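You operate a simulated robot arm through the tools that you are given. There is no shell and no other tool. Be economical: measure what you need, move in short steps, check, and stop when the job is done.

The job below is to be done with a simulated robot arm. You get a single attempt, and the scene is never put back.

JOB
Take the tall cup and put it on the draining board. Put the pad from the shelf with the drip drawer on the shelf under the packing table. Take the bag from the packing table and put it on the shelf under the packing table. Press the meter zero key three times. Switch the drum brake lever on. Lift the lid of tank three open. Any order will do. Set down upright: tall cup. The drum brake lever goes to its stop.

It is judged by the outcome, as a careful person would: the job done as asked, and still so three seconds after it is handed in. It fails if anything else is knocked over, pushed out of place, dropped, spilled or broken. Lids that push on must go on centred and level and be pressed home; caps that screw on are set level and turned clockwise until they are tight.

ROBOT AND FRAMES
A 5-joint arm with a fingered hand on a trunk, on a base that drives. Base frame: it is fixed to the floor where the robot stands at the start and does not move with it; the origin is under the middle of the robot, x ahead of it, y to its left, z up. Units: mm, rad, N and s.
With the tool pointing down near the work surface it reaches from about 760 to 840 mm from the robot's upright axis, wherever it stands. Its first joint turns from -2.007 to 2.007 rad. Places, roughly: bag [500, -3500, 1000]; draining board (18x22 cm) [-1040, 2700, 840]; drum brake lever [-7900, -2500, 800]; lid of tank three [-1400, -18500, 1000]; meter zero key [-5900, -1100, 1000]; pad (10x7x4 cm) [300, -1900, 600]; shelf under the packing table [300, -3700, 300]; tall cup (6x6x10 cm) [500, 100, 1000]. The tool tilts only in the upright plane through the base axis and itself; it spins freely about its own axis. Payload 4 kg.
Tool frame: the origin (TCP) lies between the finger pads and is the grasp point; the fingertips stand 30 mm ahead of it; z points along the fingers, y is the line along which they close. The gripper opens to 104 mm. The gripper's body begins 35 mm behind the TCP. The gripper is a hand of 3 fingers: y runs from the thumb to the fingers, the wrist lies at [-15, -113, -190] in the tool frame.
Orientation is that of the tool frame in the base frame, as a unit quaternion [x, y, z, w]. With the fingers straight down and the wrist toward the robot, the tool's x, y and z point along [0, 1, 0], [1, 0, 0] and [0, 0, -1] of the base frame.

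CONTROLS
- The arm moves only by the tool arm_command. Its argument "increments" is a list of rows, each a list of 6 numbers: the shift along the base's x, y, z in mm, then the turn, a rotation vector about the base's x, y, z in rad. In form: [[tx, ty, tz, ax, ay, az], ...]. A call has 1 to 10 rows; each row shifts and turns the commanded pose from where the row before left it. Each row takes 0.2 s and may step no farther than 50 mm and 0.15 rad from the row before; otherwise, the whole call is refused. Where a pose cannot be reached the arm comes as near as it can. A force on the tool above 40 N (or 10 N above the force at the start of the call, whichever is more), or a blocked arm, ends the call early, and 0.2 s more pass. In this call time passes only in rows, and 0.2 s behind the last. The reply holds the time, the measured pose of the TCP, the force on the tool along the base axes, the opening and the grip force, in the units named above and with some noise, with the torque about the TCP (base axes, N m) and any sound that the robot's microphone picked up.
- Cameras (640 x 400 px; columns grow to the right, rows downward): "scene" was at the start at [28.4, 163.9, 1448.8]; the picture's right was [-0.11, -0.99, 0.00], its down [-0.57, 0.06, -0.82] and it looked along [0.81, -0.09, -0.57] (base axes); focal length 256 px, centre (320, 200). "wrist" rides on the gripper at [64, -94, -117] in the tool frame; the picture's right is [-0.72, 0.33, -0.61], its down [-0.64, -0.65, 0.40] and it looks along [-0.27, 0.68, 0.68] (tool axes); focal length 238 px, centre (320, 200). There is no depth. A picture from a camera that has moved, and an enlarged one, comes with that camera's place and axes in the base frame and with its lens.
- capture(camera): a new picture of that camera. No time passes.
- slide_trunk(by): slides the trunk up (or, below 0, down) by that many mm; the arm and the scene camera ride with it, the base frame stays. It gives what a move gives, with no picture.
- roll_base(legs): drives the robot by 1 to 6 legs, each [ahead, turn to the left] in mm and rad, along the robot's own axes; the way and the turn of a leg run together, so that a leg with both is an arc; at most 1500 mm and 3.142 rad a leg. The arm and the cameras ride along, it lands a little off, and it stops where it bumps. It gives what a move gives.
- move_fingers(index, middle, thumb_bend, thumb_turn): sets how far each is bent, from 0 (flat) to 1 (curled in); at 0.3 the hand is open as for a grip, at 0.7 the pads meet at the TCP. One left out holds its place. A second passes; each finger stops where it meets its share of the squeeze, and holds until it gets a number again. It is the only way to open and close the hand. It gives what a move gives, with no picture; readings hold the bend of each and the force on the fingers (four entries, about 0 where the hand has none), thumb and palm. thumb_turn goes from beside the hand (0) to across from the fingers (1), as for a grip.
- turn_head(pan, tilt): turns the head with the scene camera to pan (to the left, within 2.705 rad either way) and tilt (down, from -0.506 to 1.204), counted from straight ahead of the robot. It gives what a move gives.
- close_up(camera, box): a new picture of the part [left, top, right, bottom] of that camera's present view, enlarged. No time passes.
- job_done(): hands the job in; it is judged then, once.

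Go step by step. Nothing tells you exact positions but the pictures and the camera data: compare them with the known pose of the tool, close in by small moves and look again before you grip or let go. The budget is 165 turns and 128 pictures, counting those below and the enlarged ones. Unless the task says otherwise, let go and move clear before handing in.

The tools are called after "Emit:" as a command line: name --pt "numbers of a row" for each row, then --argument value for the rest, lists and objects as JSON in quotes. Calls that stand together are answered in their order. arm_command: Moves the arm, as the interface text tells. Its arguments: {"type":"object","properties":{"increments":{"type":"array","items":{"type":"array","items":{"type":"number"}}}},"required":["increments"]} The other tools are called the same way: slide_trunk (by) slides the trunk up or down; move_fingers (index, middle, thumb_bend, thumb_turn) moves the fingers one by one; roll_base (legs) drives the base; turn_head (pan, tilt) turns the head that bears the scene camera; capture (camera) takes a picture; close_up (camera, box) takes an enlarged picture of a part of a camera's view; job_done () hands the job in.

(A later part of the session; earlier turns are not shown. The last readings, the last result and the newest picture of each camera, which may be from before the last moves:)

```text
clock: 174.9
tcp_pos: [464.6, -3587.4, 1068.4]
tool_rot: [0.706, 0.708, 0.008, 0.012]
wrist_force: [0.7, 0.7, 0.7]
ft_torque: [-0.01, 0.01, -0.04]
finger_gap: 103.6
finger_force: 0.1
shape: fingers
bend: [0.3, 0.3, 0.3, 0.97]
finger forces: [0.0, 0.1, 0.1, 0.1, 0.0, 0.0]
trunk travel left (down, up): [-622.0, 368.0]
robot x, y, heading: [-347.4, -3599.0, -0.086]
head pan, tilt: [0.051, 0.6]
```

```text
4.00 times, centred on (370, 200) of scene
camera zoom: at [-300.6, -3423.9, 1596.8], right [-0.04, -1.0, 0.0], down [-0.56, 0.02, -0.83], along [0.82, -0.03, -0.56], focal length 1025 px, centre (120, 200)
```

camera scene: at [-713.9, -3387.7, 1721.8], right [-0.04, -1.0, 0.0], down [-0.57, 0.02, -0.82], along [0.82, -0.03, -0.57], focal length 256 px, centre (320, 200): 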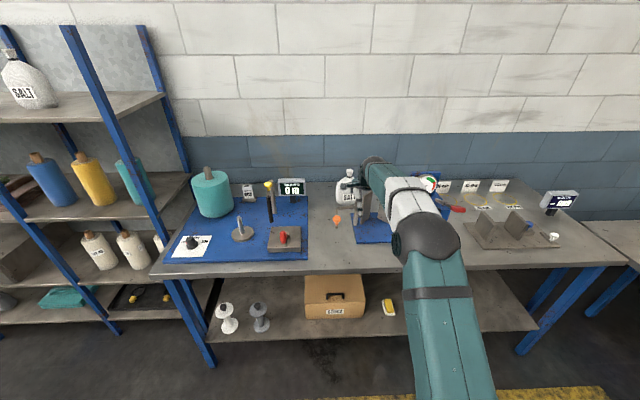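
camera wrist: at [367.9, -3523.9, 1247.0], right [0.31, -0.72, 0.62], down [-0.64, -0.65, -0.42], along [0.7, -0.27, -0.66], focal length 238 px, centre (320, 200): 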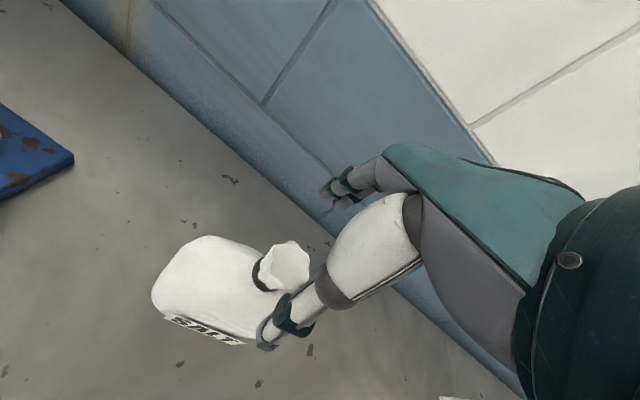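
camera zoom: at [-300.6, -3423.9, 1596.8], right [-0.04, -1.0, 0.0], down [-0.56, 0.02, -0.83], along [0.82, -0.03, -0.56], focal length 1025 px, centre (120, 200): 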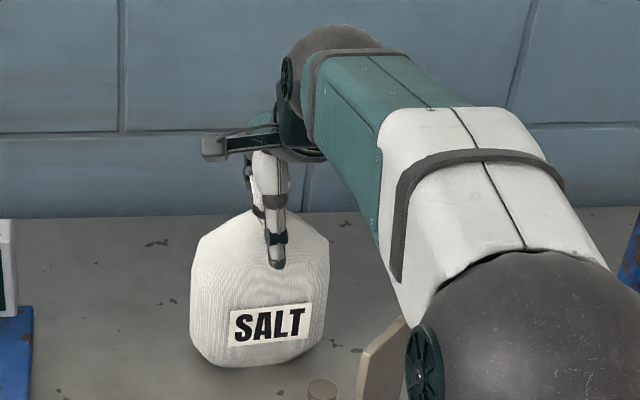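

Thumb and fingers straddle the neck around the tie. I'll close.

Emit:
move_fingers --index 0.68 --middle 0.68 --thumb_bend 0.68

Emit:
close_up --camera "wrist" --box '[160, 140, 420, 390]'

```text
clock: 175.9
tcp_pos: [465.5, -3586.8, 1069.2]
tool_rot: [0.705, 0.709, 0.008, 0.011]
wrist_force: [0.1, 0.6, 2.0]
ft_torque: [-0.02, -0.09, 0.04]
finger_gap: 37.5
finger_force: 12.7
shape: fingers
bend: [0.6, 0.62, 0.54, 0.95]
finger forces: [6.2, 7.3, 0.1, 0.0, 11.8, 0.1]
trunk travel left (down, up): [-622.0, 368.0]
robot x, y, heading: [-342.0, -3600.8, -0.087]
head pan, tilt: [0.051, 0.6]
```

```text
1.60 times, centred on (290, 265) of wrist
camera zoom: at [367.8, -3523.7, 1182.1], right [0.31, -0.72, 0.62], down [-0.64, -0.65, -0.42], along [0.7, -0.27, -0.66], focal length 381 px, centre (368, 96)
```

zoom: 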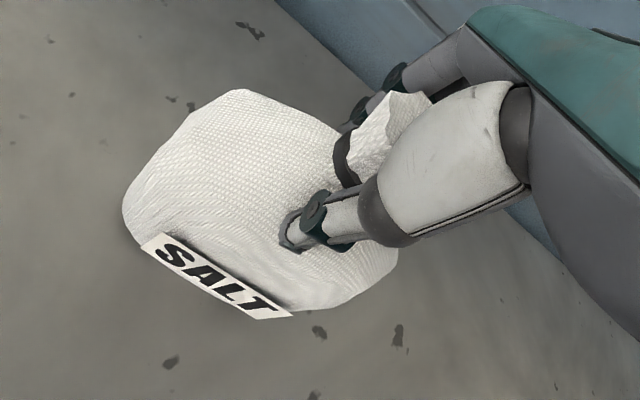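

It grips softly. I'll tighten a bit more and lift a little.

Emit:
move_fingers --index 0.9 --middle 0.9 --thumb_bend 0.8

Emit:
slide_trunk --by 30

Emit:
close_up --camera "wrist" --box '[160, 140, 420, 390]'

Emit:
close_up --camera "scene" --box '[330, 150, 410, 250]'

```text
clock: 176.9
tcp_pos: [466.2, -3588.0, 1067.0]
tool_rot: [0.705, 0.709, 0.008, 0.011]
wrist_force: [1.9, -0.1, 1.4]
ft_torque: [-0.02, -0.1, 0.04]
finger_gap: 36.9
finger_force: 21.0
shape: fingers
bend: [0.71, 0.64, 0.52, 0.95]
finger forces: [10.5, 10.0, 0.0, 0.0, 21.2, 0.0]
trunk travel left (down, up): [-622.0, 368.0]
robot x, y, heading: [-343.0, -3600.6, -0.078]
head pan, tilt: [0.051, 0.6]
```

```text
clock: 177.7
tcp_pos: [465.8, -3586.0, 1096.8]
tool_rot: [0.704, 0.71, 0.008, 0.011]
wrist_force: [0.3, 0.4, -6.7]
ft_torque: [-0.01, -0.09, 0.01]
finger_gap: 35.4
finger_force: 17.0
shape: fingers
bend: [0.72, 0.72, 0.51, 0.95]
finger forces: [8.1, 8.6, 0.0, 0.0, 16.2, 0.0]
trunk travel left (down, up): [-652.0, 338.0]
robot x, y, heading: [-348.3, -3597.8, -0.086]
head pan, tilt: [0.051, 0.6]
```

```text
1.60 times, centred on (290, 265) of wrist
camera zoom: at [368.8, -3523.7, 1210.9], right [0.31, -0.72, 0.62], down [-0.64, -0.65, -0.42], along [0.7, -0.27, -0.66], focal length 381 px, centre (368, 96)
```

zoom: 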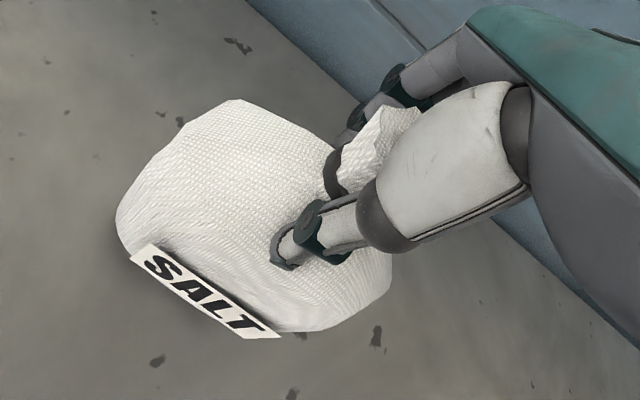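

```text
4.00 times, centred on (370, 200) of scene
camera zoom: at [-299.3, -3423.7, 1626.8], right [-0.04, -1.0, 0.0], down [-0.57, 0.02, -0.82], along [0.82, -0.03, -0.57], focal length 1025 px, centre (120, 200)
```

zoom: 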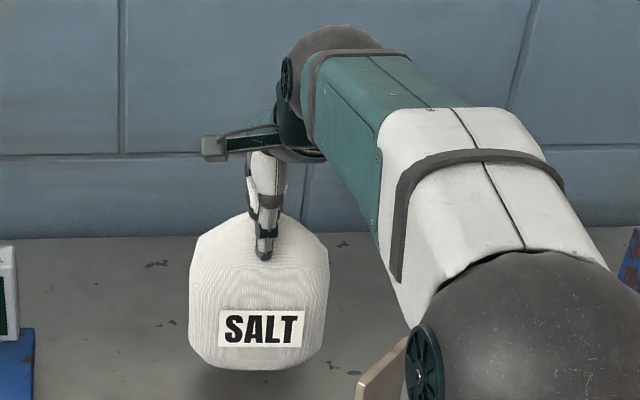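

The bag hangs from the hand (about 7 N). I'll raise it well above the stand and back away.

Emit:
slide_trunk --by 250

Emit:
close_up --camera "scene" --box '[280, 130, 440, 290]'

```text
clock: 180.3
tcp_pos: [465.1, -3586.6, 1347.3]
tool_rot: [0.706, 0.708, 0.008, 0.011]
wrist_force: [0.6, 0.1, -6.4]
ft_torque: [-0.03, -0.11, -0.03]
finger_gap: 35.2
finger_force: 16.5
shape: fingers
bend: [0.72, 0.72, 0.51, 0.95]
finger forces: [8.1, 8.6, 0.1, 0.0, 16.1, 0.0]
trunk travel left (down, up): [-902.0, 88.0]
robot x, y, heading: [-344.0, -3598.9, -0.087]
head pan, tilt: [0.051, 0.6]
```

```text
2.50 times, centred on (360, 210) of scene
camera zoom: at [-299.2, -3423.7, 1876.7], right [-0.04, -1.0, 0.0], down [-0.57, 0.02, -0.82], along [0.82, -0.03, -0.57], focal length 641 px, centre (220, 175)
```

zoom: 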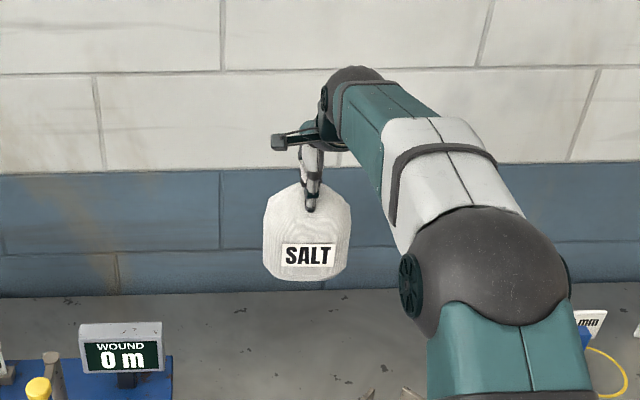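

Stable. I'll back off, pull the arm in, and shift along to face the free shelf spot at about y -4010.

Emit:
roll_base --legs '[[-400, 0]]'

Emit:
arm_command --pt "-40 0 10 0 0 0" --pt "-40 0 10 0 0 0" --pt "-40 0 10 0 0 0" --pt "-40 0 10 0 0 0" --pt "-40 0 10 0 0 0" --pt "-40 0 10 0 0 0"

Emit:
roll_base --legs '[[0, -1.483], [425, 0], [0, 1.483]]'

Emit:
slide_trunk --by -400

Emit:
slide_trunk --by -400

Emit:
turn_head --pan 0.0 --tilt 0.5

Emit:
capture --camera "scene"

```text
clock: 182.8
tcp_pos: [66.2, -3550.3, 1347.4]
tool_rot: [0.704, 0.711, 0.007, 0.011]
wrist_force: [-0.2, 0.1, -6.0]
ft_torque: [0.0, -0.09, -0.02]
finger_gap: 35.6
finger_force: 16.7
shape: fingers
bend: [0.72, 0.72, 0.51, 0.95]
finger forces: [8.1, 8.3, 0.1, 0.0, 16.2, 0.0]
trunk travel left (down, up): [-902.0, 88.0]
robot x, y, heading: [-743.8, -3562.6, -0.08]
head pan, tilt: [0.051, 0.6]
```

```text
clock: 184.2
tcp_pos: [-174.7, -3551.2, 1409.1]
tool_rot: [0.703, 0.711, 0.009, 0.011]
wrist_force: [-0.2, -0.1, -5.5]
ft_torque: [-0.01, -0.06, -0.01]
finger_gap: 34.8
finger_force: 16.2
shape: fingers
bend: [0.72, 0.72, 0.51, 0.95]
finger forces: [7.8, 8.2, 0.1, 0.1, 16.2, 0.0]
trunk travel left (down, up): [-902.0, 88.0]
robot x, y, heading: [-746.6, -3567.6, -0.085]
head pan, tilt: [0.051, 0.6]
```

```text
clock: 194.0
tcp_pos: [-170.0, -3992.4, 1407.8]
tool_rot: [0.711, 0.704, 0.009, 0.01]
wrist_force: [-0.6, 0.5, -5.4]
ft_torque: [0.01, -0.11, -0.03]
finger_gap: 34.0
finger_force: 14.8
shape: fingers
bend: [0.72, 0.72, 0.51, 0.95]
finger forces: [7.5, 7.4, 0.0, 0.1, 14.7, 0.0]
trunk travel left (down, up): [-902.0, 88.0]
robot x, y, heading: [-742.5, -3991.7, -0.105]
head pan, tilt: [0.051, 0.6]
```

```text
clock: 197.8
tcp_pos: [-171.1, -3992.0, 1007.7]
tool_rot: [0.711, 0.703, 0.009, 0.01]
wrist_force: [-0.3, -0.2, -5.4]
ft_torque: [-0.01, -0.08, -0.01]
finger_gap: 34.2
finger_force: 15.1
shape: fingers
bend: [0.72, 0.72, 0.51, 0.95]
finger forces: [7.6, 7.3, 0.1, 0.0, 14.6, 0.0]
trunk travel left (down, up): [-502.0, 488.0]
robot x, y, heading: [-740.8, -3996.5, -0.105]
head pan, tilt: [0.051, 0.6]
```

```text
clock: 201.7
tcp_pos: [-171.3, -3991.9, 606.4]
tool_rot: [0.711, 0.703, 0.008, 0.01]
wrist_force: [0.0, -0.1, -5.7]
ft_torque: [0.03, -0.09, -0.04]
finger_gap: 33.8
finger_force: 15.3
shape: fingers
bend: [0.72, 0.72, 0.51, 0.95]
finger forces: [7.6, 7.1, 0.0, 0.0, 14.4, 0.0]
trunk travel left (down, up): [-102.0, 888.0]
robot x, y, heading: [-736.9, -3997.1, -0.101]
head pan, tilt: [0.051, 0.6]
```

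```text
clock: 202.3
tcp_pos: [-171.0, -3992.7, 605.8]
tool_rot: [0.711, 0.704, 0.008, 0.009]
wrist_force: [0.8, 0.1, -6.9]
ft_torque: [-0.03, -0.11, -0.02]
finger_gap: 34.0
finger_force: 14.7
shape: fingers
bend: [0.72, 0.72, 0.51, 0.95]
finger forces: [7.5, 7.2, 0.1, 0.0, 14.5, 0.1]
trunk travel left (down, up): [-102.0, 888.0]
robot x, y, heading: [-739.9, -3996.2, -0.106]
head pan, tilt: [0.0, 0.499]
```

```text
64 pictures are left
camera scene: at [-692.4, -3825.7, 1085.9], right [-0.1, -0.99, 0.0], down [-0.48, 0.05, -0.88], along [0.87, -0.09, -0.48], focal length 256 px, centre (320, 200)
```

scene: 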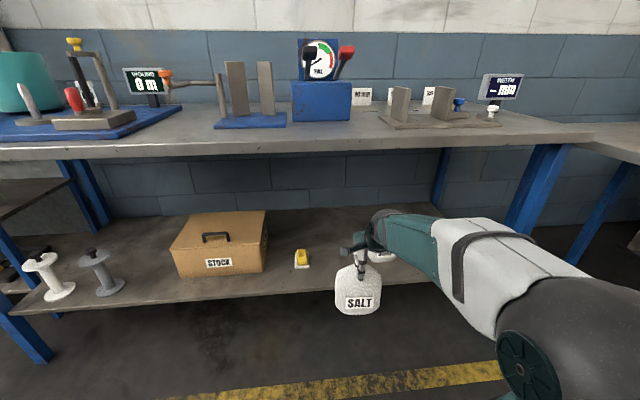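

Still well held. I'll lower the trunk fully, straighten slightly, and drive in under the table with the bag.

Emit:
slide_trunk --by -100

Emit:
roll_base --legs '[[0, 0.03], [170, 0]]'

Emit:
capture --camera "wrist"

Emit:
capture --camera "scene"

```text
clock: 203.7
tcp_pos: [-171.5, -3993.1, 507.1]
tool_rot: [0.711, 0.703, 0.008, 0.01]
wrist_force: [-0.3, 0.1, -6.5]
ft_torque: [-0.01, -0.09, 0.0]
finger_gap: 34.0
finger_force: 14.3
shape: fingers
bend: [0.72, 0.72, 0.51, 0.95]
finger forces: [7.5, 7.2, 0.0, 0.0, 14.5, 0.0]
trunk travel left (down, up): [-2.0, 988.0]
robot x, y, heading: [-741.7, -3994.3, -0.108]
head pan, tilt: [0.0, 0.499]
```

```text
clock: 205.5
tcp_pos: [-4.6, -3989.4, 506.5]
tool_rot: [0.701, 0.713, 0.009, 0.009]
wrist_force: [0.3, 0.1, -6.2]
ft_torque: [-0.01, -0.07, -0.01]
finger_gap: 33.8
finger_force: 15.1
shape: fingers
bend: [0.72, 0.72, 0.51, 0.95]
finger forces: [7.5, 7.6, 0.0, 0.0, 14.6, 0.1]
trunk travel left (down, up): [-2.0, 988.0]
robot x, y, heading: [-575.7, -4004.1, -0.079]
head pan, tilt: [0.0, 0.499]
```

```text
63 pictures are left
camera wrist: at [-101.8, -3928.1, 620.9], right [0.32, -0.71, 0.62], down [-0.63, -0.65, -0.42], along [0.71, -0.26, -0.66], focal length 238 px, centre (320, 200)
```

wrist: 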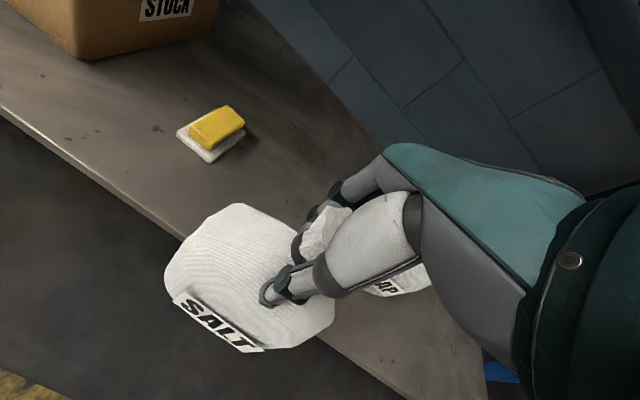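

```text
62 pictures are left
camera scene: at [-529.6, -3837.2, 985.9], right [-0.08, -1.0, 0.0], down [-0.48, 0.04, -0.88], along [0.88, -0.07, -0.48], focal length 256 px, centre (320, 200)
```

scene: 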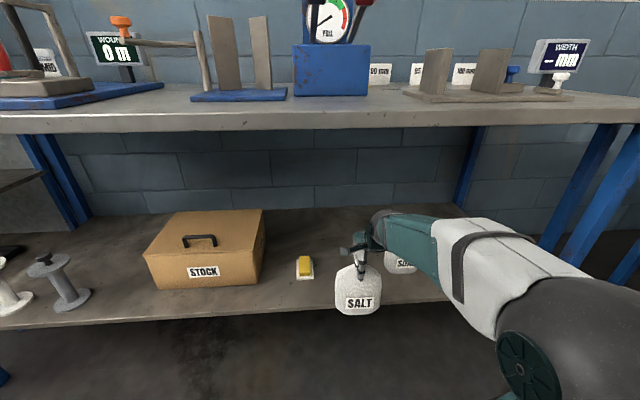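

The bag is clear of the pad on one side and the SOAP bag on the other. I'll drive in 165 mm and check again.

Emit:
roll_base --legs '[[165, 0]]'

Emit:
capture --camera "wrist"

Emit:
capture --camera "scene"

```text
clock: 206.9
tcp_pos: [163.4, -4002.0, 506.1]
tool_rot: [0.701, 0.713, 0.009, 0.01]
wrist_force: [0.1, 0.1, -5.0]
ft_torque: [-0.02, -0.07, 0.02]
finger_gap: 33.9
finger_force: 14.7
shape: fingers
bend: [0.72, 0.72, 0.51, 0.95]
finger forces: [7.2, 7.7, 0.1, 0.0, 14.5, 0.0]
trunk travel left (down, up): [-2.0, 988.0]
robot x, y, heading: [-410.2, -4018.8, -0.073]
head pan, tilt: [0.0, 0.499]
```

```text
61 pictures are left
camera wrist: at [65.7, -3940.6, 620.9], right [0.32, -0.71, 0.62], down [-0.63, -0.65, -0.42], along [0.71, -0.26, -0.66], focal length 238 px, centre (320, 200)
```

wrist: 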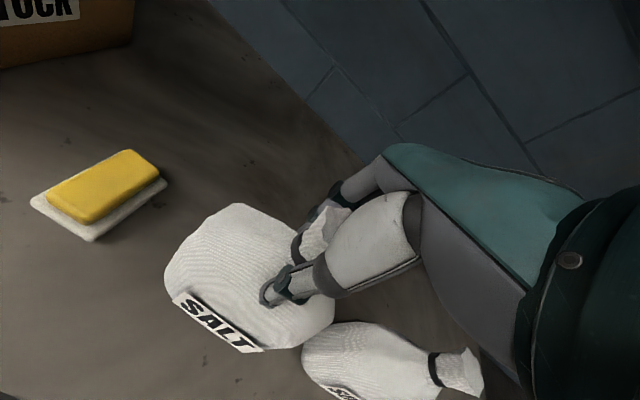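

```text
60 pictures are left
camera scene: at [-362.2, -3850.1, 985.9], right [-0.08, -1.0, 0.0], down [-0.48, 0.04, -0.88], along [0.88, -0.07, -0.48], focal length 256 px, centre (320, 200)
```

scene: 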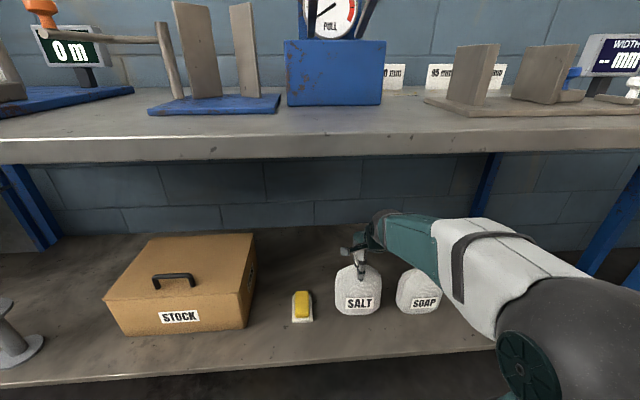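

There's clearance both sides; I'll shift 15 mm away from SOAP and lower onto the shelf.

Emit:
arm_command --pt "0 12 -5 0 0 0.02" --pt "0 0 -15 0 0 0" --pt "0 0 -15 0 0 0" --pt "0 0 -10 0 0 0"

Emit:
arm_command --pt "0 0 -4 0 0 0" --pt "0 0 -4 0 0 0"

```text
clock: 207.9
tcp_pos: [164.4, -3991.2, 468.3]
tool_rot: [0.695, 0.719, 0.016, 0.014]
wrist_force: [-1.4, -10.6, 35.0]
ft_torque: [-0.02, 0.49, 0.12]
finger_gap: 35.0
finger_force: 26.7
shape: fingers
bend: [0.72, 0.73, 0.51, 0.96]
finger forces: [11.2, 13.5, 0.0, 0.0, 29.0, 0.0]
trunk travel left (down, up): [-2.0, 988.0]
robot x, y, heading: [-408.9, -4020.3, -0.072]
head pan, tilt: [0.0, 0.499]
```

```text
clock: 208.3
tcp_pos: [166.9, -3991.6, 467.6]
tool_rot: [0.694, 0.72, 0.018, 0.018]
wrist_force: [-7.5, -2.4, 26.2]
ft_torque: [0.09, 0.66, 0.09]
finger_gap: 34.5
finger_force: 24.1
shape: fingers
bend: [0.72, 0.73, 0.5, 0.96]
finger forces: [8.7, 9.8, 0.0, 0.1, 29.2, 0.0]
trunk travel left (down, up): [-2.0, 988.0]
robot x, y, heading: [-408.9, -4020.9, -0.073]
head pan, tilt: [0.0, 0.499]
stopped in row 1: the force on the tool passed its limit at 50 N (the readings are from after the stop); the commanded pose is now the measured one
```

The bag is on the shelf. I'll look, ease the pressure, and let go slowly.

Emit:
arm_command --pt "0 0 4 0 0 0"

Emit:
close_up --camera "scene" --box '[270, 190, 450, 350]'

```text
clock: 208.7
tcp_pos: [165.6, -3991.1, 469.0]
tool_rot: [0.694, 0.72, 0.015, 0.013]
wrist_force: [-2.7, -3.7, 12.7]
ft_torque: [0.01, 0.0, 0.08]
finger_gap: 34.5
finger_force: 21.6
shape: fingers
bend: [0.72, 0.73, 0.51, 0.96]
finger forces: [10.1, 10.4, 0.0, 0.1, 23.4, 0.0]
trunk travel left (down, up): [-2.0, 988.0]
robot x, y, heading: [-407.0, -4024.1, -0.075]
head pan, tilt: [0.0, 0.499]
```

```text
2.50 times, centred on (360, 270) of scene
camera zoom: at [-363.3, -3850.3, 985.7], right [-0.08, -1.0, 0.0], down [-0.48, 0.04, -0.88], along [0.88, -0.07, -0.48], focal length 641 px, centre (220, 25)
```

zoom: 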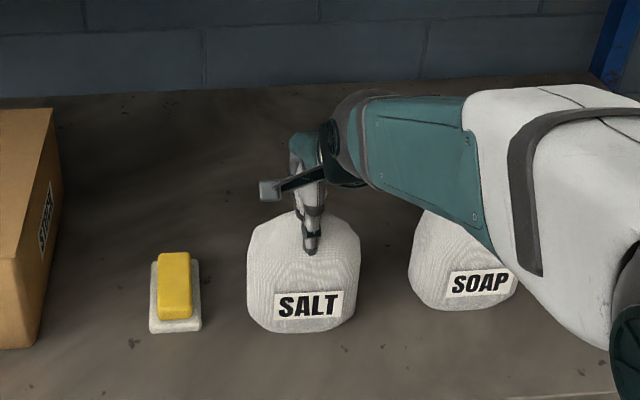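

Emit:
move_fingers --index 0.3 --middle 0.3 --thumb_bend 0.3

Emit:
arm_command --pt "0 0 20 0 0 0" --pt "0 0 25 0 0 0" --pt "0 0 20 0 0 0"

Emit:
capture --camera "scene"

Emit:
capture --camera "wrist"

```text
clock: 209.7
tcp_pos: [165.8, -3991.5, 469.3]
tool_rot: [0.694, 0.72, 0.014, 0.014]
wrist_force: [-0.8, 0.0, 0.3]
ft_torque: [0.01, -0.01, 0.03]
finger_gap: 102.7
finger_force: 0.7
shape: fingers
bend: [0.3, 0.3, 0.3, 0.97]
finger forces: [0.1, 0.0, 0.0, 0.0, 0.2, 0.0]
trunk travel left (down, up): [-2.0, 988.0]
robot x, y, heading: [-403.9, -4021.8, -0.074]
head pan, tilt: [0.0, 0.499]
```

```text
clock: 210.5
tcp_pos: [165.9, -3991.0, 533.1]
tool_rot: [0.694, 0.719, 0.014, 0.014]
wrist_force: [0.2, -0.3, 0.0]
ft_torque: [0.03, -0.02, 0.04]
finger_gap: 102.9
finger_force: 0.0
shape: fingers
bend: [0.3, 0.3, 0.3, 0.97]
finger forces: [0.0, 0.0, 0.0, 0.0, 0.1, 0.1]
trunk travel left (down, up): [-2.0, 988.0]
robot x, y, heading: [-410.6, -4021.8, -0.078]
head pan, tilt: [0.0, 0.499]
```

```text
58 pictures are left
camera scene: at [-362.4, -3850.1, 985.9], right [-0.08, -1.0, 0.0], down [-0.48, 0.04, -0.88], along [0.88, -0.07, -0.48], focal length 256 px, centre (320, 200)
```

scene: 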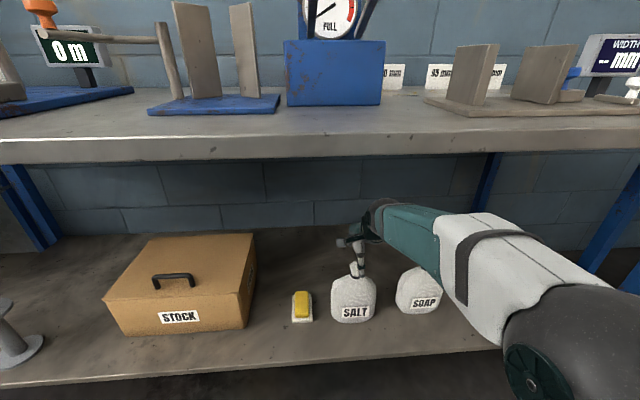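

```text
57 pictures are left
camera wrist: at [65.0, -3931.3, 646.1], right [0.33, -0.71, 0.63], down [-0.61, -0.66, -0.43], along [0.72, -0.24, -0.65], focal length 238 px, centre (320, 200)
```

wrist: 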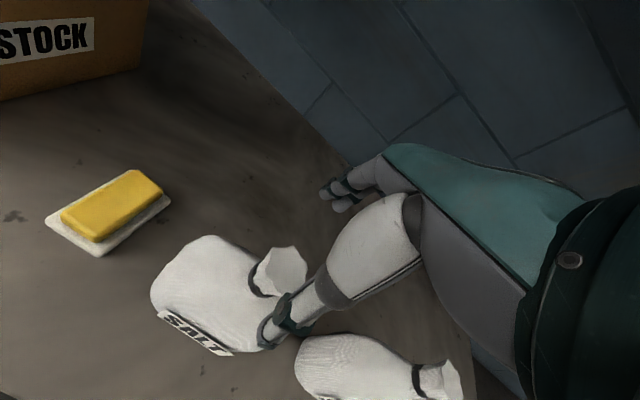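

The bag stands on the shelf next to the pad. I'll rise slightly more so the fingers clear its knot, then back out.

Emit:
arm_command --pt "0 0 14 0 0 0"

Emit:
roll_base --legs '[[-380, 0]]'

Emit:
capture --camera "scene"

```text
clock: 210.9
tcp_pos: [165.8, -3991.5, 545.2]
tool_rot: [0.694, 0.72, 0.013, 0.013]
wrist_force: [0.1, -1.0, -0.1]
ft_torque: [0.0, -0.04, 0.0]
finger_gap: 102.6
finger_force: 0.1
shape: fingers
bend: [0.3, 0.3, 0.3, 0.97]
finger forces: [0.0, 0.1, 0.0, 0.0, 0.1, 0.0]
trunk travel left (down, up): [-2.0, 988.0]
robot x, y, heading: [-408.7, -4018.8, -0.077]
head pan, tilt: [0.0, 0.499]
```

```text
clock: 213.3
tcp_pos: [-207.0, -3963.3, 547.4]
tool_rot: [0.694, 0.72, 0.014, 0.013]
wrist_force: [-0.2, 0.4, 0.5]
ft_torque: [0.03, -0.01, 0.02]
finger_gap: 102.8
finger_force: 0.1
shape: fingers
bend: [0.3, 0.3, 0.3, 0.97]
finger forces: [0.0, 0.0, 0.0, 0.0, 0.0, 0.1]
trunk travel left (down, up): [-2.0, 988.0]
robot x, y, heading: [-782.2, -3994.4, -0.082]
head pan, tilt: [0.0, 0.499]
```

```text
56 pictures are left
camera scene: at [-735.5, -3821.1, 985.9], right [-0.08, -1.0, 0.0], down [-0.48, 0.04, -0.88], along [0.88, -0.07, -0.48], focal length 256 px, centre (320, 200)
```

scene: 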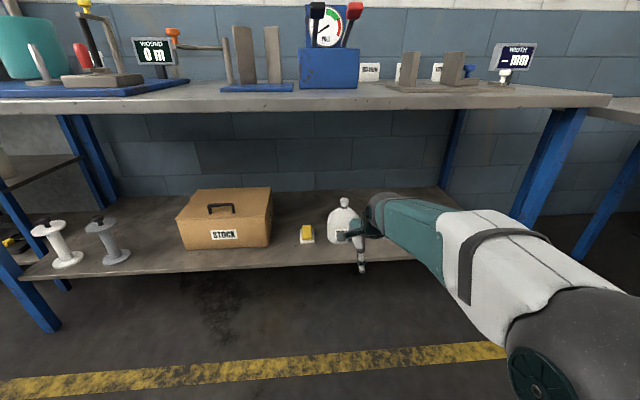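

Pad and bag are done. Next, I'll raise the trunk and look south for the way to tank three.

Emit:
slide_trunk --by 400

Emit:
turn_head --pan -1.6 --tilt 0.15

Emit:
capture --camera "scene"

```text
clock: 217.1
tcp_pos: [-207.3, -3962.8, 946.7]
tool_rot: [0.695, 0.719, 0.014, 0.014]
wrist_force: [0.0, 0.1, -0.3]
ft_torque: [0.0, 0.01, -0.01]
finger_gap: 103.0
finger_force: 0.0
shape: fingers
bend: [0.3, 0.3, 0.3, 0.97]
finger forces: [0.0, 0.1, 0.0, 0.0, 0.0, 0.0]
trunk travel left (down, up): [-402.0, 588.0]
robot x, y, heading: [-785.0, -3990.9, -0.076]
head pan, tilt: [0.0, 0.499]
```

```text
clock: 218.8
tcp_pos: [-207.5, -3962.5, 946.7]
tool_rot: [0.695, 0.719, 0.014, 0.014]
wrist_force: [0.7, 0.0, 0.4]
ft_torque: [-0.01, -0.03, -0.01]
finger_gap: 102.7
finger_force: 0.0
shape: fingers
bend: [0.3, 0.3, 0.3, 0.97]
finger forces: [0.1, 0.1, 0.1, 0.0, 0.0, 0.0]
trunk travel left (down, up): [-402.0, 588.0]
robot x, y, heading: [-781.0, -3992.7, -0.081]
head pan, tilt: [-1.6, 0.15]
```

```text
55 pictures are left
camera scene: at [-836.2, -3906.1, 1418.3], right [-0.99, 0.11, 0.0], down [0.02, 0.15, -0.99], along [-0.11, -0.98, -0.15], focal length 256 px, centre (320, 200)
```

scene: 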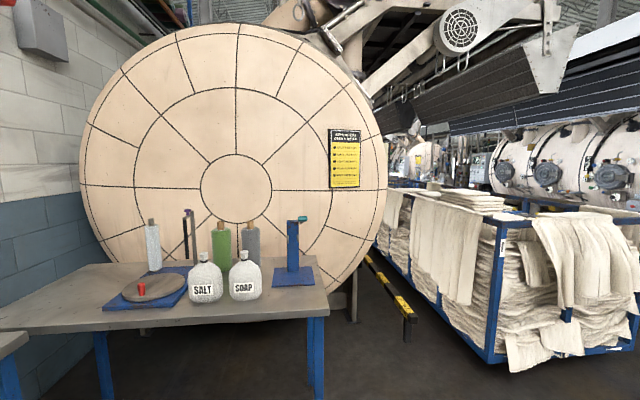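

A big drum and towel trolleys stand in the way, with only a narrow gap between them. I'll look further west for an aisle.

Emit:
turn_head --pan -2.4 --tilt 0.15

Emit:
capture --camera "scene"

```text
clock: 219.9
tcp_pos: [-207.4, -3961.4, 945.8]
tool_rot: [0.694, 0.72, 0.014, 0.013]
wrist_force: [1.4, -0.3, 0.5]
ft_torque: [0.01, 0.01, 0.01]
finger_gap: 102.6
finger_force: 0.1
shape: fingers
bend: [0.3, 0.3, 0.3, 0.97]
finger forces: [0.0, 0.0, 0.0, 0.0, 0.0, 0.1]
trunk travel left (down, up): [-402.0, 588.0]
robot x, y, heading: [-779.5, -3989.3, -0.077]
head pan, tilt: [-2.4, 0.15]
```

```text
54 pictures are left
camera scene: at [-899.2, -3871.0, 1418.3], right [-0.62, 0.79, 0.0], down [0.12, 0.09, -0.99], along [-0.78, -0.61, -0.15], focal length 256 px, centre (320, 200)
```

scene: 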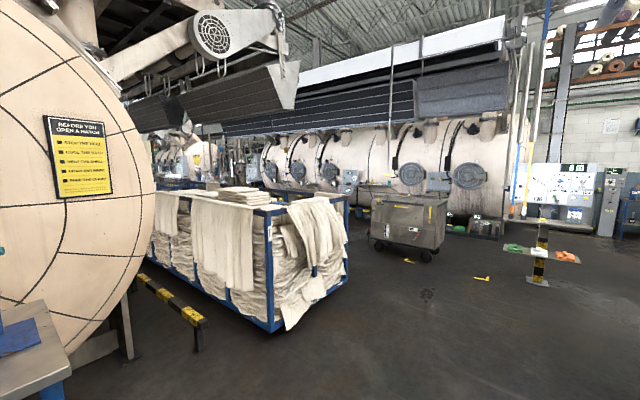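

The floor west is open; the key and lever are that way, so I'll do those first and tank three last. I'll turn to face west and look.

Emit:
roll_base --legs '[[0, -2.9], [500, 0]]'

Emit:
turn_head --pan -0.35 --tilt 0.15

Emit:
capture --camera "scene"

```text
clock: 229.7
tcp_pos: [-1827.8, -4216.3, 948.6]
tool_rot: [0.791, -0.612, -0.012, 0.015]
wrist_force: [-0.2, 0.5, 0.3]
ft_torque: [-0.02, -0.01, 0.0]
finger_gap: 102.4
finger_force: 0.1
shape: fingers
bend: [0.3, 0.3, 0.3, 0.97]
finger forces: [0.1, 0.0, 0.1, 0.0, 0.0, 0.0]
trunk travel left (down, up): [-402.0, 588.0]
robot x, y, heading: [-1276.6, -4059.9, -3.002]
head pan, tilt: [-2.4, 0.15]
```

```text
clock: 231.7
tcp_pos: [-1829.7, -4216.9, 947.3]
tool_rot: [0.791, -0.612, -0.011, 0.015]
wrist_force: [-0.6, -0.3, 0.8]
ft_torque: [-0.01, 0.03, 0.03]
finger_gap: 102.9
finger_force: 0.1
shape: fingers
bend: [0.3, 0.3, 0.3, 0.97]
finger forces: [0.1, 0.0, 0.1, 0.0, 0.1, 0.0]
trunk travel left (down, up): [-402.0, 588.0]
robot x, y, heading: [-1278.2, -4059.6, -2.998]
head pan, tilt: [-0.351, 0.15]
```

```text
53 pictures are left
camera scene: at [-1282.0, -4205.4, 1418.3], right [0.21, 0.98, 0.0], down [0.15, -0.03, -0.99], along [-0.97, 0.21, -0.15], focal length 256 px, centre (320, 200)
```

scene: 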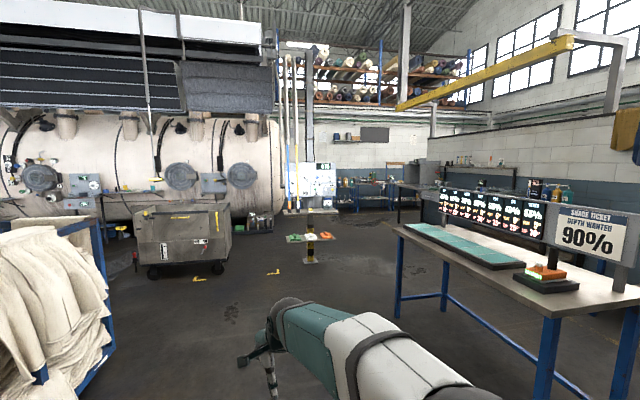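

I can see the way west: a panel stand straight ahead in the distance (near the lever's place) and a table on the right. I'll drive to about (-3600, -3700) and look toward the key.

Emit:
roll_base --legs '[[0, -0.297], [1200, 0], [1150, 0]]'

Emit:
turn_head --pan -0.5 --tilt 0.15

Emit:
capture --camera "scene"

```text
clock: 244.2
tcp_pos: [-4173.2, -3715.1, 946.7]
tool_rot: [-0.697, 0.717, 0.013, -0.013]
wrist_force: [0.1, -0.5, -0.1]
ft_torque: [0.02, 0.01, 0.0]
finger_gap: 102.8
finger_force: 0.0
shape: fingers
bend: [0.3, 0.3, 0.3, 0.97]
finger forces: [0.1, 0.1, 0.1, 0.0, 0.2, 0.0]
trunk travel left (down, up): [-402.0, 588.0]
robot x, y, heading: [-3595.3, -3720.4, 3.009]
head pan, tilt: [-0.351, 0.15]
```

```text
clock: 244.9
tcp_pos: [-4172.5, -3715.0, 946.0]
tool_rot: [-0.698, 0.716, 0.014, -0.013]
wrist_force: [0.0, 0.9, 0.2]
ft_torque: [0.01, -0.04, 0.01]
finger_gap: 102.6
finger_force: 0.1
shape: fingers
bend: [0.3, 0.3, 0.3, 0.97]
finger forces: [0.1, 0.0, 0.0, 0.0, 0.0, 0.0]
trunk travel left (down, up): [-402.0, 588.0]
robot x, y, heading: [-3597.0, -3719.1, 3.001]
head pan, tilt: [-0.499, 0.15]
```

```text
52 pictures are left
camera scene: at [-3636.0, -3844.3, 1418.3], right [0.6, 0.8, 0.0], down [0.12, -0.09, -0.99], along [-0.79, 0.59, -0.15], focal length 256 px, centre (320, 200)
```

scene: 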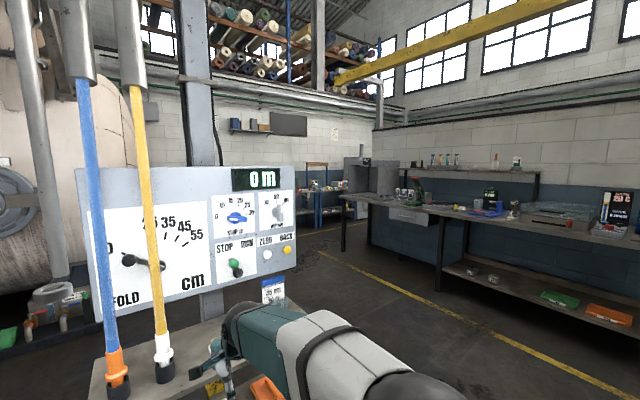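

The panel stand turned out much nearer than judged; the hand is close to it. I'll check with the wrist camera before moving back.

Emit:
capture --camera "wrist"

Emit:
turn_head --pan -0.1 --tilt 0.6

Emit:
capture --camera "scene"

```text
51 pictures are left
camera wrist: at [-4074.7, -3781.1, 1059.6], right [-0.28, 0.73, 0.63], down [0.65, 0.62, -0.43], along [-0.7, 0.29, -0.65], focal length 238 px, centre (320, 200)
```

wrist: 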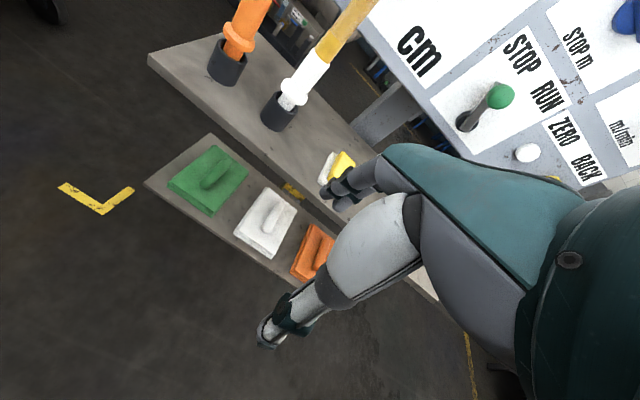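

```text
clock: 245.8
tcp_pos: [-4172.8, -3715.9, 947.5]
tool_rot: [-0.698, 0.716, 0.014, -0.013]
wrist_force: [0.6, 0.3, -0.7]
ft_torque: [0.04, 0.04, 0.01]
finger_gap: 102.7
finger_force: 0.1
shape: fingers
bend: [0.3, 0.3, 0.3, 0.97]
finger forces: [0.0, 0.0, 0.0, 0.0, 0.0, 0.0]
trunk travel left (down, up): [-402.0, 588.0]
robot x, y, heading: [-3600.2, -3721.3, 3.001]
head pan, tilt: [-0.099, 0.6]
```

```text
50 pictures are left
camera scene: at [-3647.4, -3878.5, 1376.9], right [0.24, 0.97, 0.0], down [0.55, -0.13, -0.83], along [-0.8, 0.2, -0.56], focal length 256 px, centre (320, 200)
```

scene: 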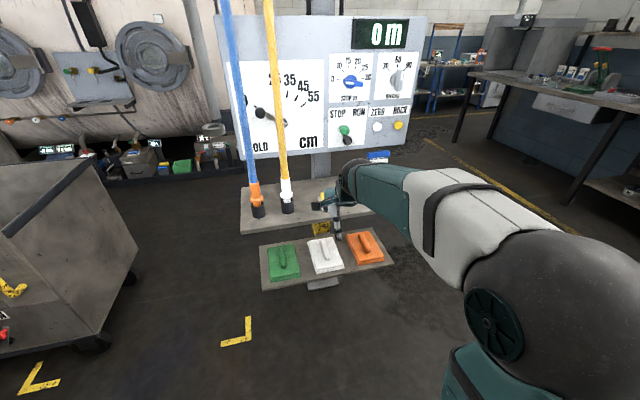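

This stand isn't the meter key's place, which lies beyond at (-5900, -1100), near the grey machine on the dark bench. I'll back off and drive round the stand toward it.

Emit:
roll_base --legs '[[-150, 0], [0, -0.945], [1288, 0], [0, 0.7], [1300, 0], [0, -1.0]]'

Emit:
turn_head --pan -0.1 --tilt 0.3

Emit:
capture --camera "scene"

```text
clock: 266.4
tcp_pos: [-5449.2, -1536.9, 946.8]
tool_rot: [-0.14, 0.99, 0.019, -0.003]
wrist_force: [0.5, 0.9, 1.0]
ft_torque: [-0.04, 0.02, -0.01]
finger_gap: 102.7
finger_force: 0.1
shape: fingers
bend: [0.3, 0.3, 0.3, 0.97]
finger forces: [0.0, 0.1, 0.0, 0.0, 0.0, 0.0]
trunk travel left (down, up): [-402.0, 588.0]
robot x, y, heading: [-5278.4, -2086.1, 1.74]
head pan, tilt: [-0.099, 0.6]
```

```text
clock: 267.2
tcp_pos: [-5447.8, -1537.4, 946.6]
tool_rot: [-0.139, 0.99, 0.019, -0.003]
wrist_force: [-0.3, 0.6, -1.2]
ft_torque: [0.01, -0.02, 0.01]
finger_gap: 102.9
finger_force: 0.0
shape: fingers
bend: [0.3, 0.3, 0.3, 0.97]
finger forces: [0.1, 0.1, 0.1, 0.0, 0.0, 0.0]
trunk travel left (down, up): [-402.0, 588.0]
robot x, y, heading: [-5283.3, -2085.8, 1.737]
head pan, tilt: [-0.099, 0.3]
```

```text
49 pictures are left
camera scene: at [-5447.9, -2080.6, 1404.3], right [1.0, 0.07, 0.0], down [0.02, -0.3, -0.96], along [-0.06, 0.95, -0.3], focal length 256 px, centre (320, 200)
```

scene: 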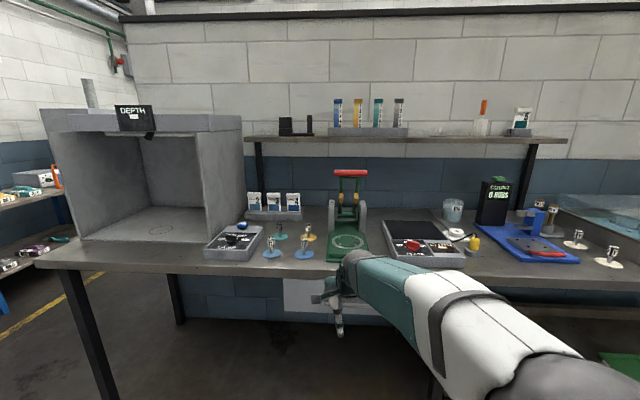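

The place of the meter key falls on the small grey box with a blue button at about (235, 238). I'll enlarge it.

Emit:
close_up --camera "scene" --box '[190, 180, 310, 270]'

Emit:
close_up --camera "scene" --box '[370, 190, 490, 280]'

```text
4.44 times, centred on (250, 225) of scene
camera zoom: at [-5447.9, -2080.6, 1404.3], right [1.0, 0.07, 0.0], down [0.02, -0.3, -0.96], along [-0.06, 0.95, -0.3], focal length 1139 px, centre (631, 89)
```

zoom: 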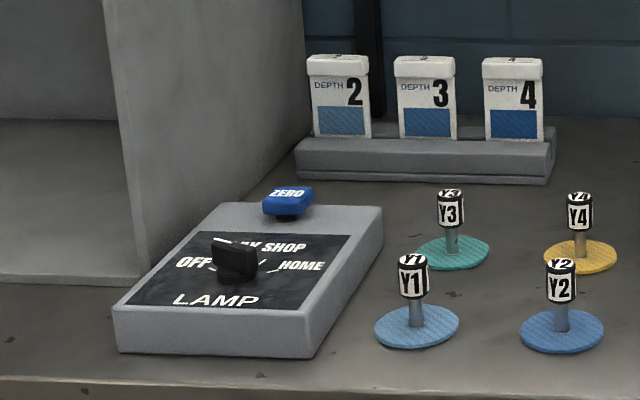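

```text
4.44 times, centred on (430, 235) of scene
camera zoom: at [-5447.9, -2080.6, 1404.3], right [1.0, 0.07, 0.0], down [0.02, -0.3, -0.96], along [-0.06, 0.95, -0.3], focal length 1139 px, centre (-169, 44)
```

zoom: 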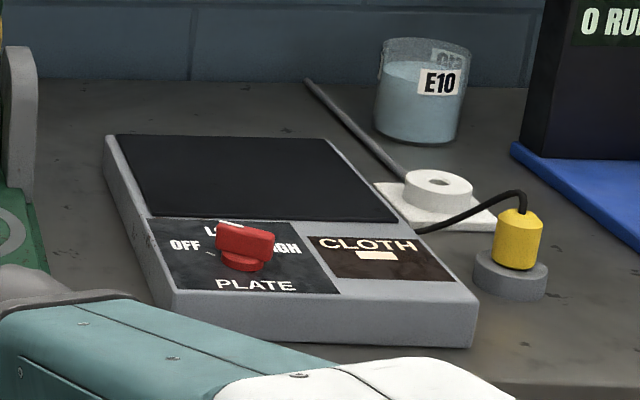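

The blue ZERO cap sits on a stem above the lamp box, under the DEPTH meter – that's the meter zero key, about (-5840, -1100, 975). I'll raise the hand and stage facing it.

Emit:
slide_trunk --by 160

Emit:
roll_base --legs '[[0, 1.166], [580, 0], [0, -1.462]]'

Emit:
move_fingers --index 0.7 --middle 0.7 --thumb_bend 0.7

Emit:
turn_head --pan 0.1 --tilt 0.6

Emit:
capture --camera "scene"

Emit:
capture --camera "wrist"

```text
clock: 269.1
tcp_pos: [-5449.4, -1536.0, 1106.8]
tool_rot: [-0.139, 0.99, 0.019, -0.003]
wrist_force: [0.0, 0.6, -0.6]
ft_torque: [0.03, -0.02, 0.03]
finger_gap: 102.8
finger_force: 0.0
shape: fingers
bend: [0.3, 0.3, 0.3, 0.97]
finger forces: [0.1, 0.0, 0.1, 0.0, 0.0, 0.1]
trunk travel left (down, up): [-562.0, 428.0]
robot x, y, heading: [-5280.7, -2086.3, 1.739]
head pan, tilt: [-0.099, 0.3]
```

```text
clock: 278.9
tcp_pos: [-5862.2, -1390.1, 1107.0]
tool_rot: [-0.004, 1.0, 0.02, 0.0]
wrist_force: [0.5, 0.7, 0.3]
ft_torque: [-0.04, 0.01, 0.0]
finger_gap: 102.9
finger_force: 0.1
shape: fingers
bend: [0.3, 0.3, 0.3, 0.97]
finger forces: [0.0, 0.0, 0.1, 0.0, 0.1, 0.1]
trunk travel left (down, up): [-562.0, 428.0]
robot x, y, heading: [-5849.4, -1964.0, 1.465]
head pan, tilt: [-0.099, 0.3]
```

```text
clock: 279.9
tcp_pos: [-5861.6, -1390.6, 1108.0]
tool_rot: [-0.004, 1.0, 0.02, 0.0]
wrist_force: [-0.3, -0.5, 0.0]
ft_torque: [0.0, 0.03, -0.01]
finger_gap: 1.5
finger_force: 0.0
shape: fingers
bend: [0.7, 0.7, 0.7, 0.97]
finger forces: [0.0, 0.1, 0.0, 0.1, 0.0, 0.1]
trunk travel left (down, up): [-562.0, 428.0]
robot x, y, heading: [-5849.8, -1960.7, 1.466]
head pan, tilt: [-0.099, 0.3]
```

```text
clock: 280.7
tcp_pos: [-5862.6, -1390.6, 1106.8]
tool_rot: [-0.004, 1.0, 0.019, 0.001]
wrist_force: [0.3, 0.1, -0.2]
ft_torque: [0.0, -0.02, -0.01]
finger_gap: 1.4
finger_force: 0.0
shape: fingers
bend: [0.7, 0.7, 0.7, 0.97]
finger forces: [0.0, 0.1, 0.0, 0.0, 0.1, 0.0]
trunk travel left (down, up): [-562.0, 428.0]
robot x, y, heading: [-5851.9, -1964.9, 1.463]
head pan, tilt: [0.099, 0.6]
```

```text
46 pictures are left
camera scene: at [-6025.8, -1917.3, 1536.9], right [1.0, -0.01, 0.0], down [0.0, -0.56, -0.83], along [0.0, 0.83, -0.56], focal length 256 px, centre (320, 200)
```

scene: 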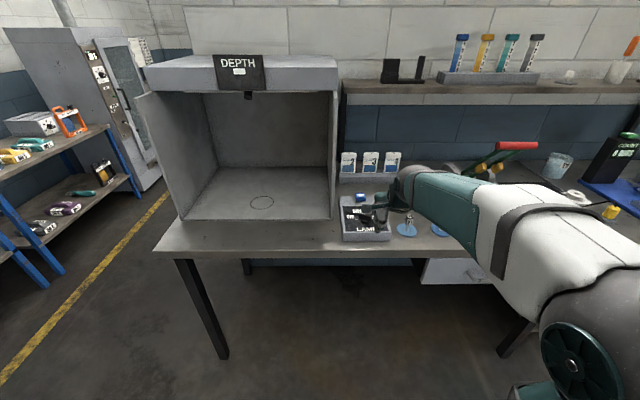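

```text
45 pictures are left
camera wrist: at [-5925.5, -1489.9, 1219.5], right [0.72, 0.31, 0.63], down [0.65, -0.63, -0.43], along [0.26, 0.71, -0.65], focal length 238 px, centre (320, 200)
```

wrist: 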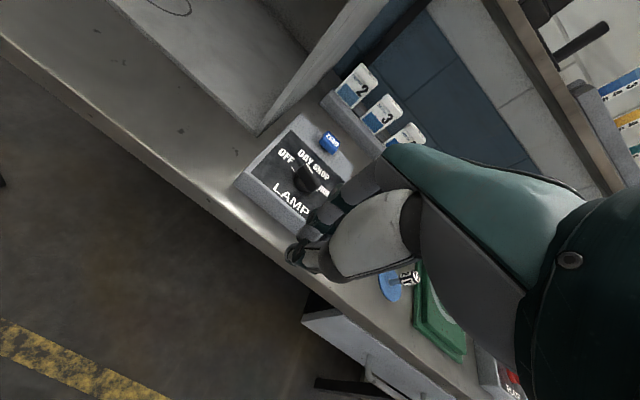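

Triangulating gives the ZERO cap at about (-5859, -1049, 957). The wrist camera would pass close to the cabinet's side, so I'll spin the hand a little away from it first, then go forward.

Emit:
arm_command --pt "0 0 0 0 0 0.12" --pt "0 0 0 0 0 0.12" --pt "0 0 0 0 0 0.12"

Emit:
roll_base --legs '[[0, 0.04], [250, 0]]'

Emit:
capture --camera "wrist"

Emit:
close_up --camera "scene" --box '[310, 130, 450, 250]'

```text
clock: 281.5
tcp_pos: [-5918.3, -1394.9, 1105.6]
tool_rot: [-0.1, 0.994, 0.021, 0.03]
wrist_force: [-0.3, -0.3, 0.6]
ft_torque: [0.0, 0.02, -0.03]
finger_gap: 1.3
finger_force: 0.0
shape: fingers
bend: [0.7, 0.7, 0.7, 0.97]
finger forces: [0.0, 0.1, 0.0, 0.0, 0.0, 0.0]
out of reach, approached as far as the arm can: row 1, 2, 3
trunk travel left (down, up): [-562.0, 428.0]
robot x, y, heading: [-5847.5, -1962.4, 1.465]
head pan, tilt: [0.099, 0.6]
```

```text
clock: 283.8
tcp_pos: [-5926.2, -1143.0, 1106.9]
tool_rot: [-0.123, 0.992, 0.02, 0.03]
wrist_force: [0.1, 1.1, 1.1]
ft_torque: [-0.03, -0.02, 0.03]
finger_gap: 1.5
finger_force: 0.2
shape: fingers
bend: [0.7, 0.7, 0.7, 0.97]
finger forces: [0.1, 0.0, 0.0, 0.0, 0.0, 0.0]
trunk travel left (down, up): [-562.0, 428.0]
robot x, y, heading: [-5833.8, -1710.8, 1.509]
head pan, tilt: [0.099, 0.6]
```

```text
44 pictures are left
camera wrist: at [-5971.4, -1256.1, 1215.3], right [0.58, 0.46, 0.67], down [0.8, -0.46, -0.38], along [0.13, 0.76, -0.64], focal length 238 px, centre (320, 200)
```

wrist: 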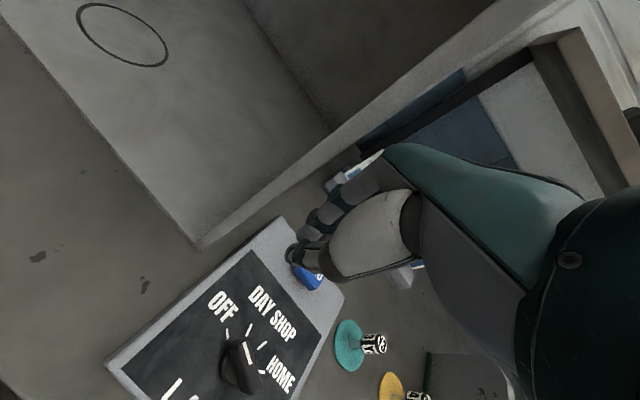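

```text
3.33 times, centred on (380, 190) of scene
camera zoom: at [-6011.7, -1670.3, 1536.8], right [1.0, 0.04, 0.0], down [0.02, -0.57, -0.82], along [-0.03, 0.82, -0.57], focal length 854 px, centre (120, 233)
```

zoom: 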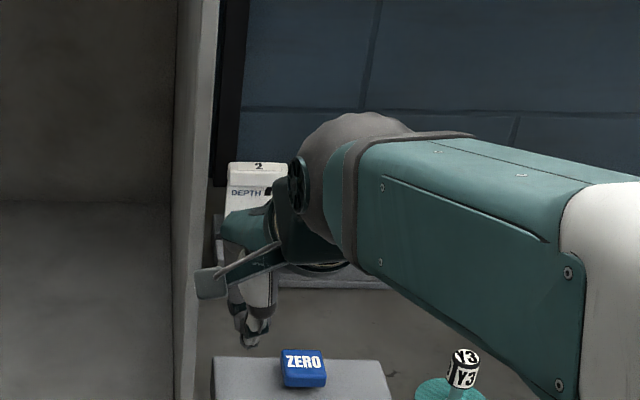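

The hand can't spin freely there, and it drifted toward the cabinet without touching. I'll back out and come in instead at an angle from the right, which keeps the wrist camera away from the wall.

Emit:
roll_base --legs '[[-250, 0], [0, -0.673], [208, 0], [0, 0.764]]'

Emit:
capture --camera "wrist"

```text
clock: 290.7
tcp_pos: [-5840.5, -1251.5, 1105.8]
tool_rot: [-0.159, 0.987, 0.022, 0.028]
wrist_force: [0.9, -0.3, -0.1]
ft_torque: [0.0, -0.03, 0.01]
finger_gap: 1.4
finger_force: 0.0
shape: fingers
bend: [0.7, 0.7, 0.7, 0.97]
finger forces: [0.1, 0.1, 0.1, 0.0, 0.0, 0.1]
trunk travel left (down, up): [-562.0, 428.0]
robot x, y, heading: [-5704.9, -1808.2, 1.586]
head pan, tilt: [0.099, 0.6]
```

```text
42 pictures are left
camera wrist: at [-5876.4, -1366.5, 1215.6], right [0.55, 0.5, 0.67], down [0.83, -0.4, -0.39], along [0.07, 0.77, -0.64], focal length 238 px, centre (320, 200)
```

wrist: 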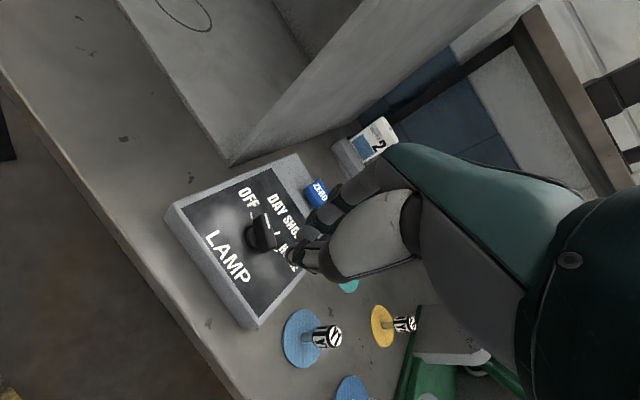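

The key is at about (-5861, -1054). I'll turn a hair and go forward 200 mm.

Emit:
roll_base --legs '[[0, 0.022], [198, 0]]'

Emit:
capture --camera "wrist"

Emit:
close_up --camera "scene" --box '[220, 130, 400, 270]'

```text
clock: 292.6
tcp_pos: [-5857.6, -1056.5, 1106.2]
tool_rot: [-0.168, 0.985, 0.022, 0.028]
wrist_force: [-0.2, 0.2, -0.2]
ft_torque: [0.01, 0.0, -0.03]
finger_gap: 1.1
finger_force: 0.0
shape: fingers
bend: [0.7, 0.7, 0.7, 0.97]
finger forces: [0.1, 0.0, 0.1, 0.0, 0.1, 0.0]
trunk travel left (down, up): [-562.0, 428.0]
robot x, y, heading: [-5711.7, -1611.8, 1.604]
head pan, tilt: [0.099, 0.6]
```

```text
41 pictures are left
camera wrist: at [-5891.1, -1172.6, 1215.2], right [0.54, 0.51, 0.67], down [0.84, -0.38, -0.38], along [0.06, 0.77, -0.64], focal length 238 px, centre (320, 200)
```

wrist: 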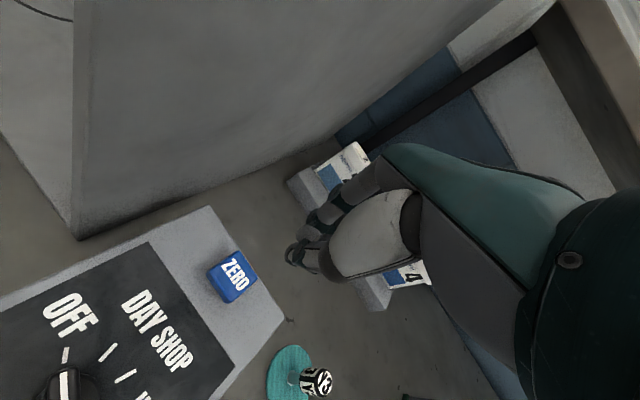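

```text
2.86 times, centred on (310, 200) of scene
camera zoom: at [-5892.4, -1588.7, 1536.8], right [0.99, 0.13, 0.0], down [0.07, -0.56, -0.82], along [-0.11, 0.82, -0.57], focal length 732 px, centre (349, 200)
```

zoom: 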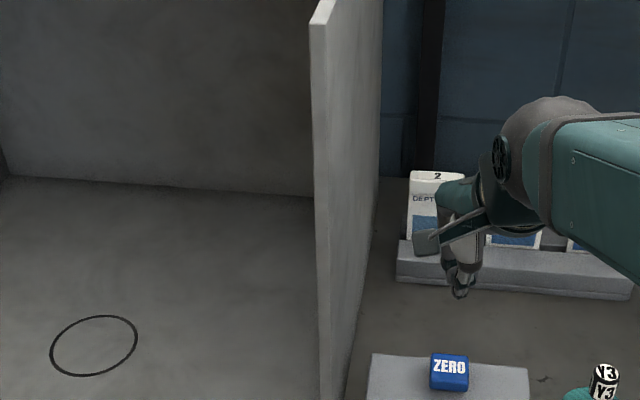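

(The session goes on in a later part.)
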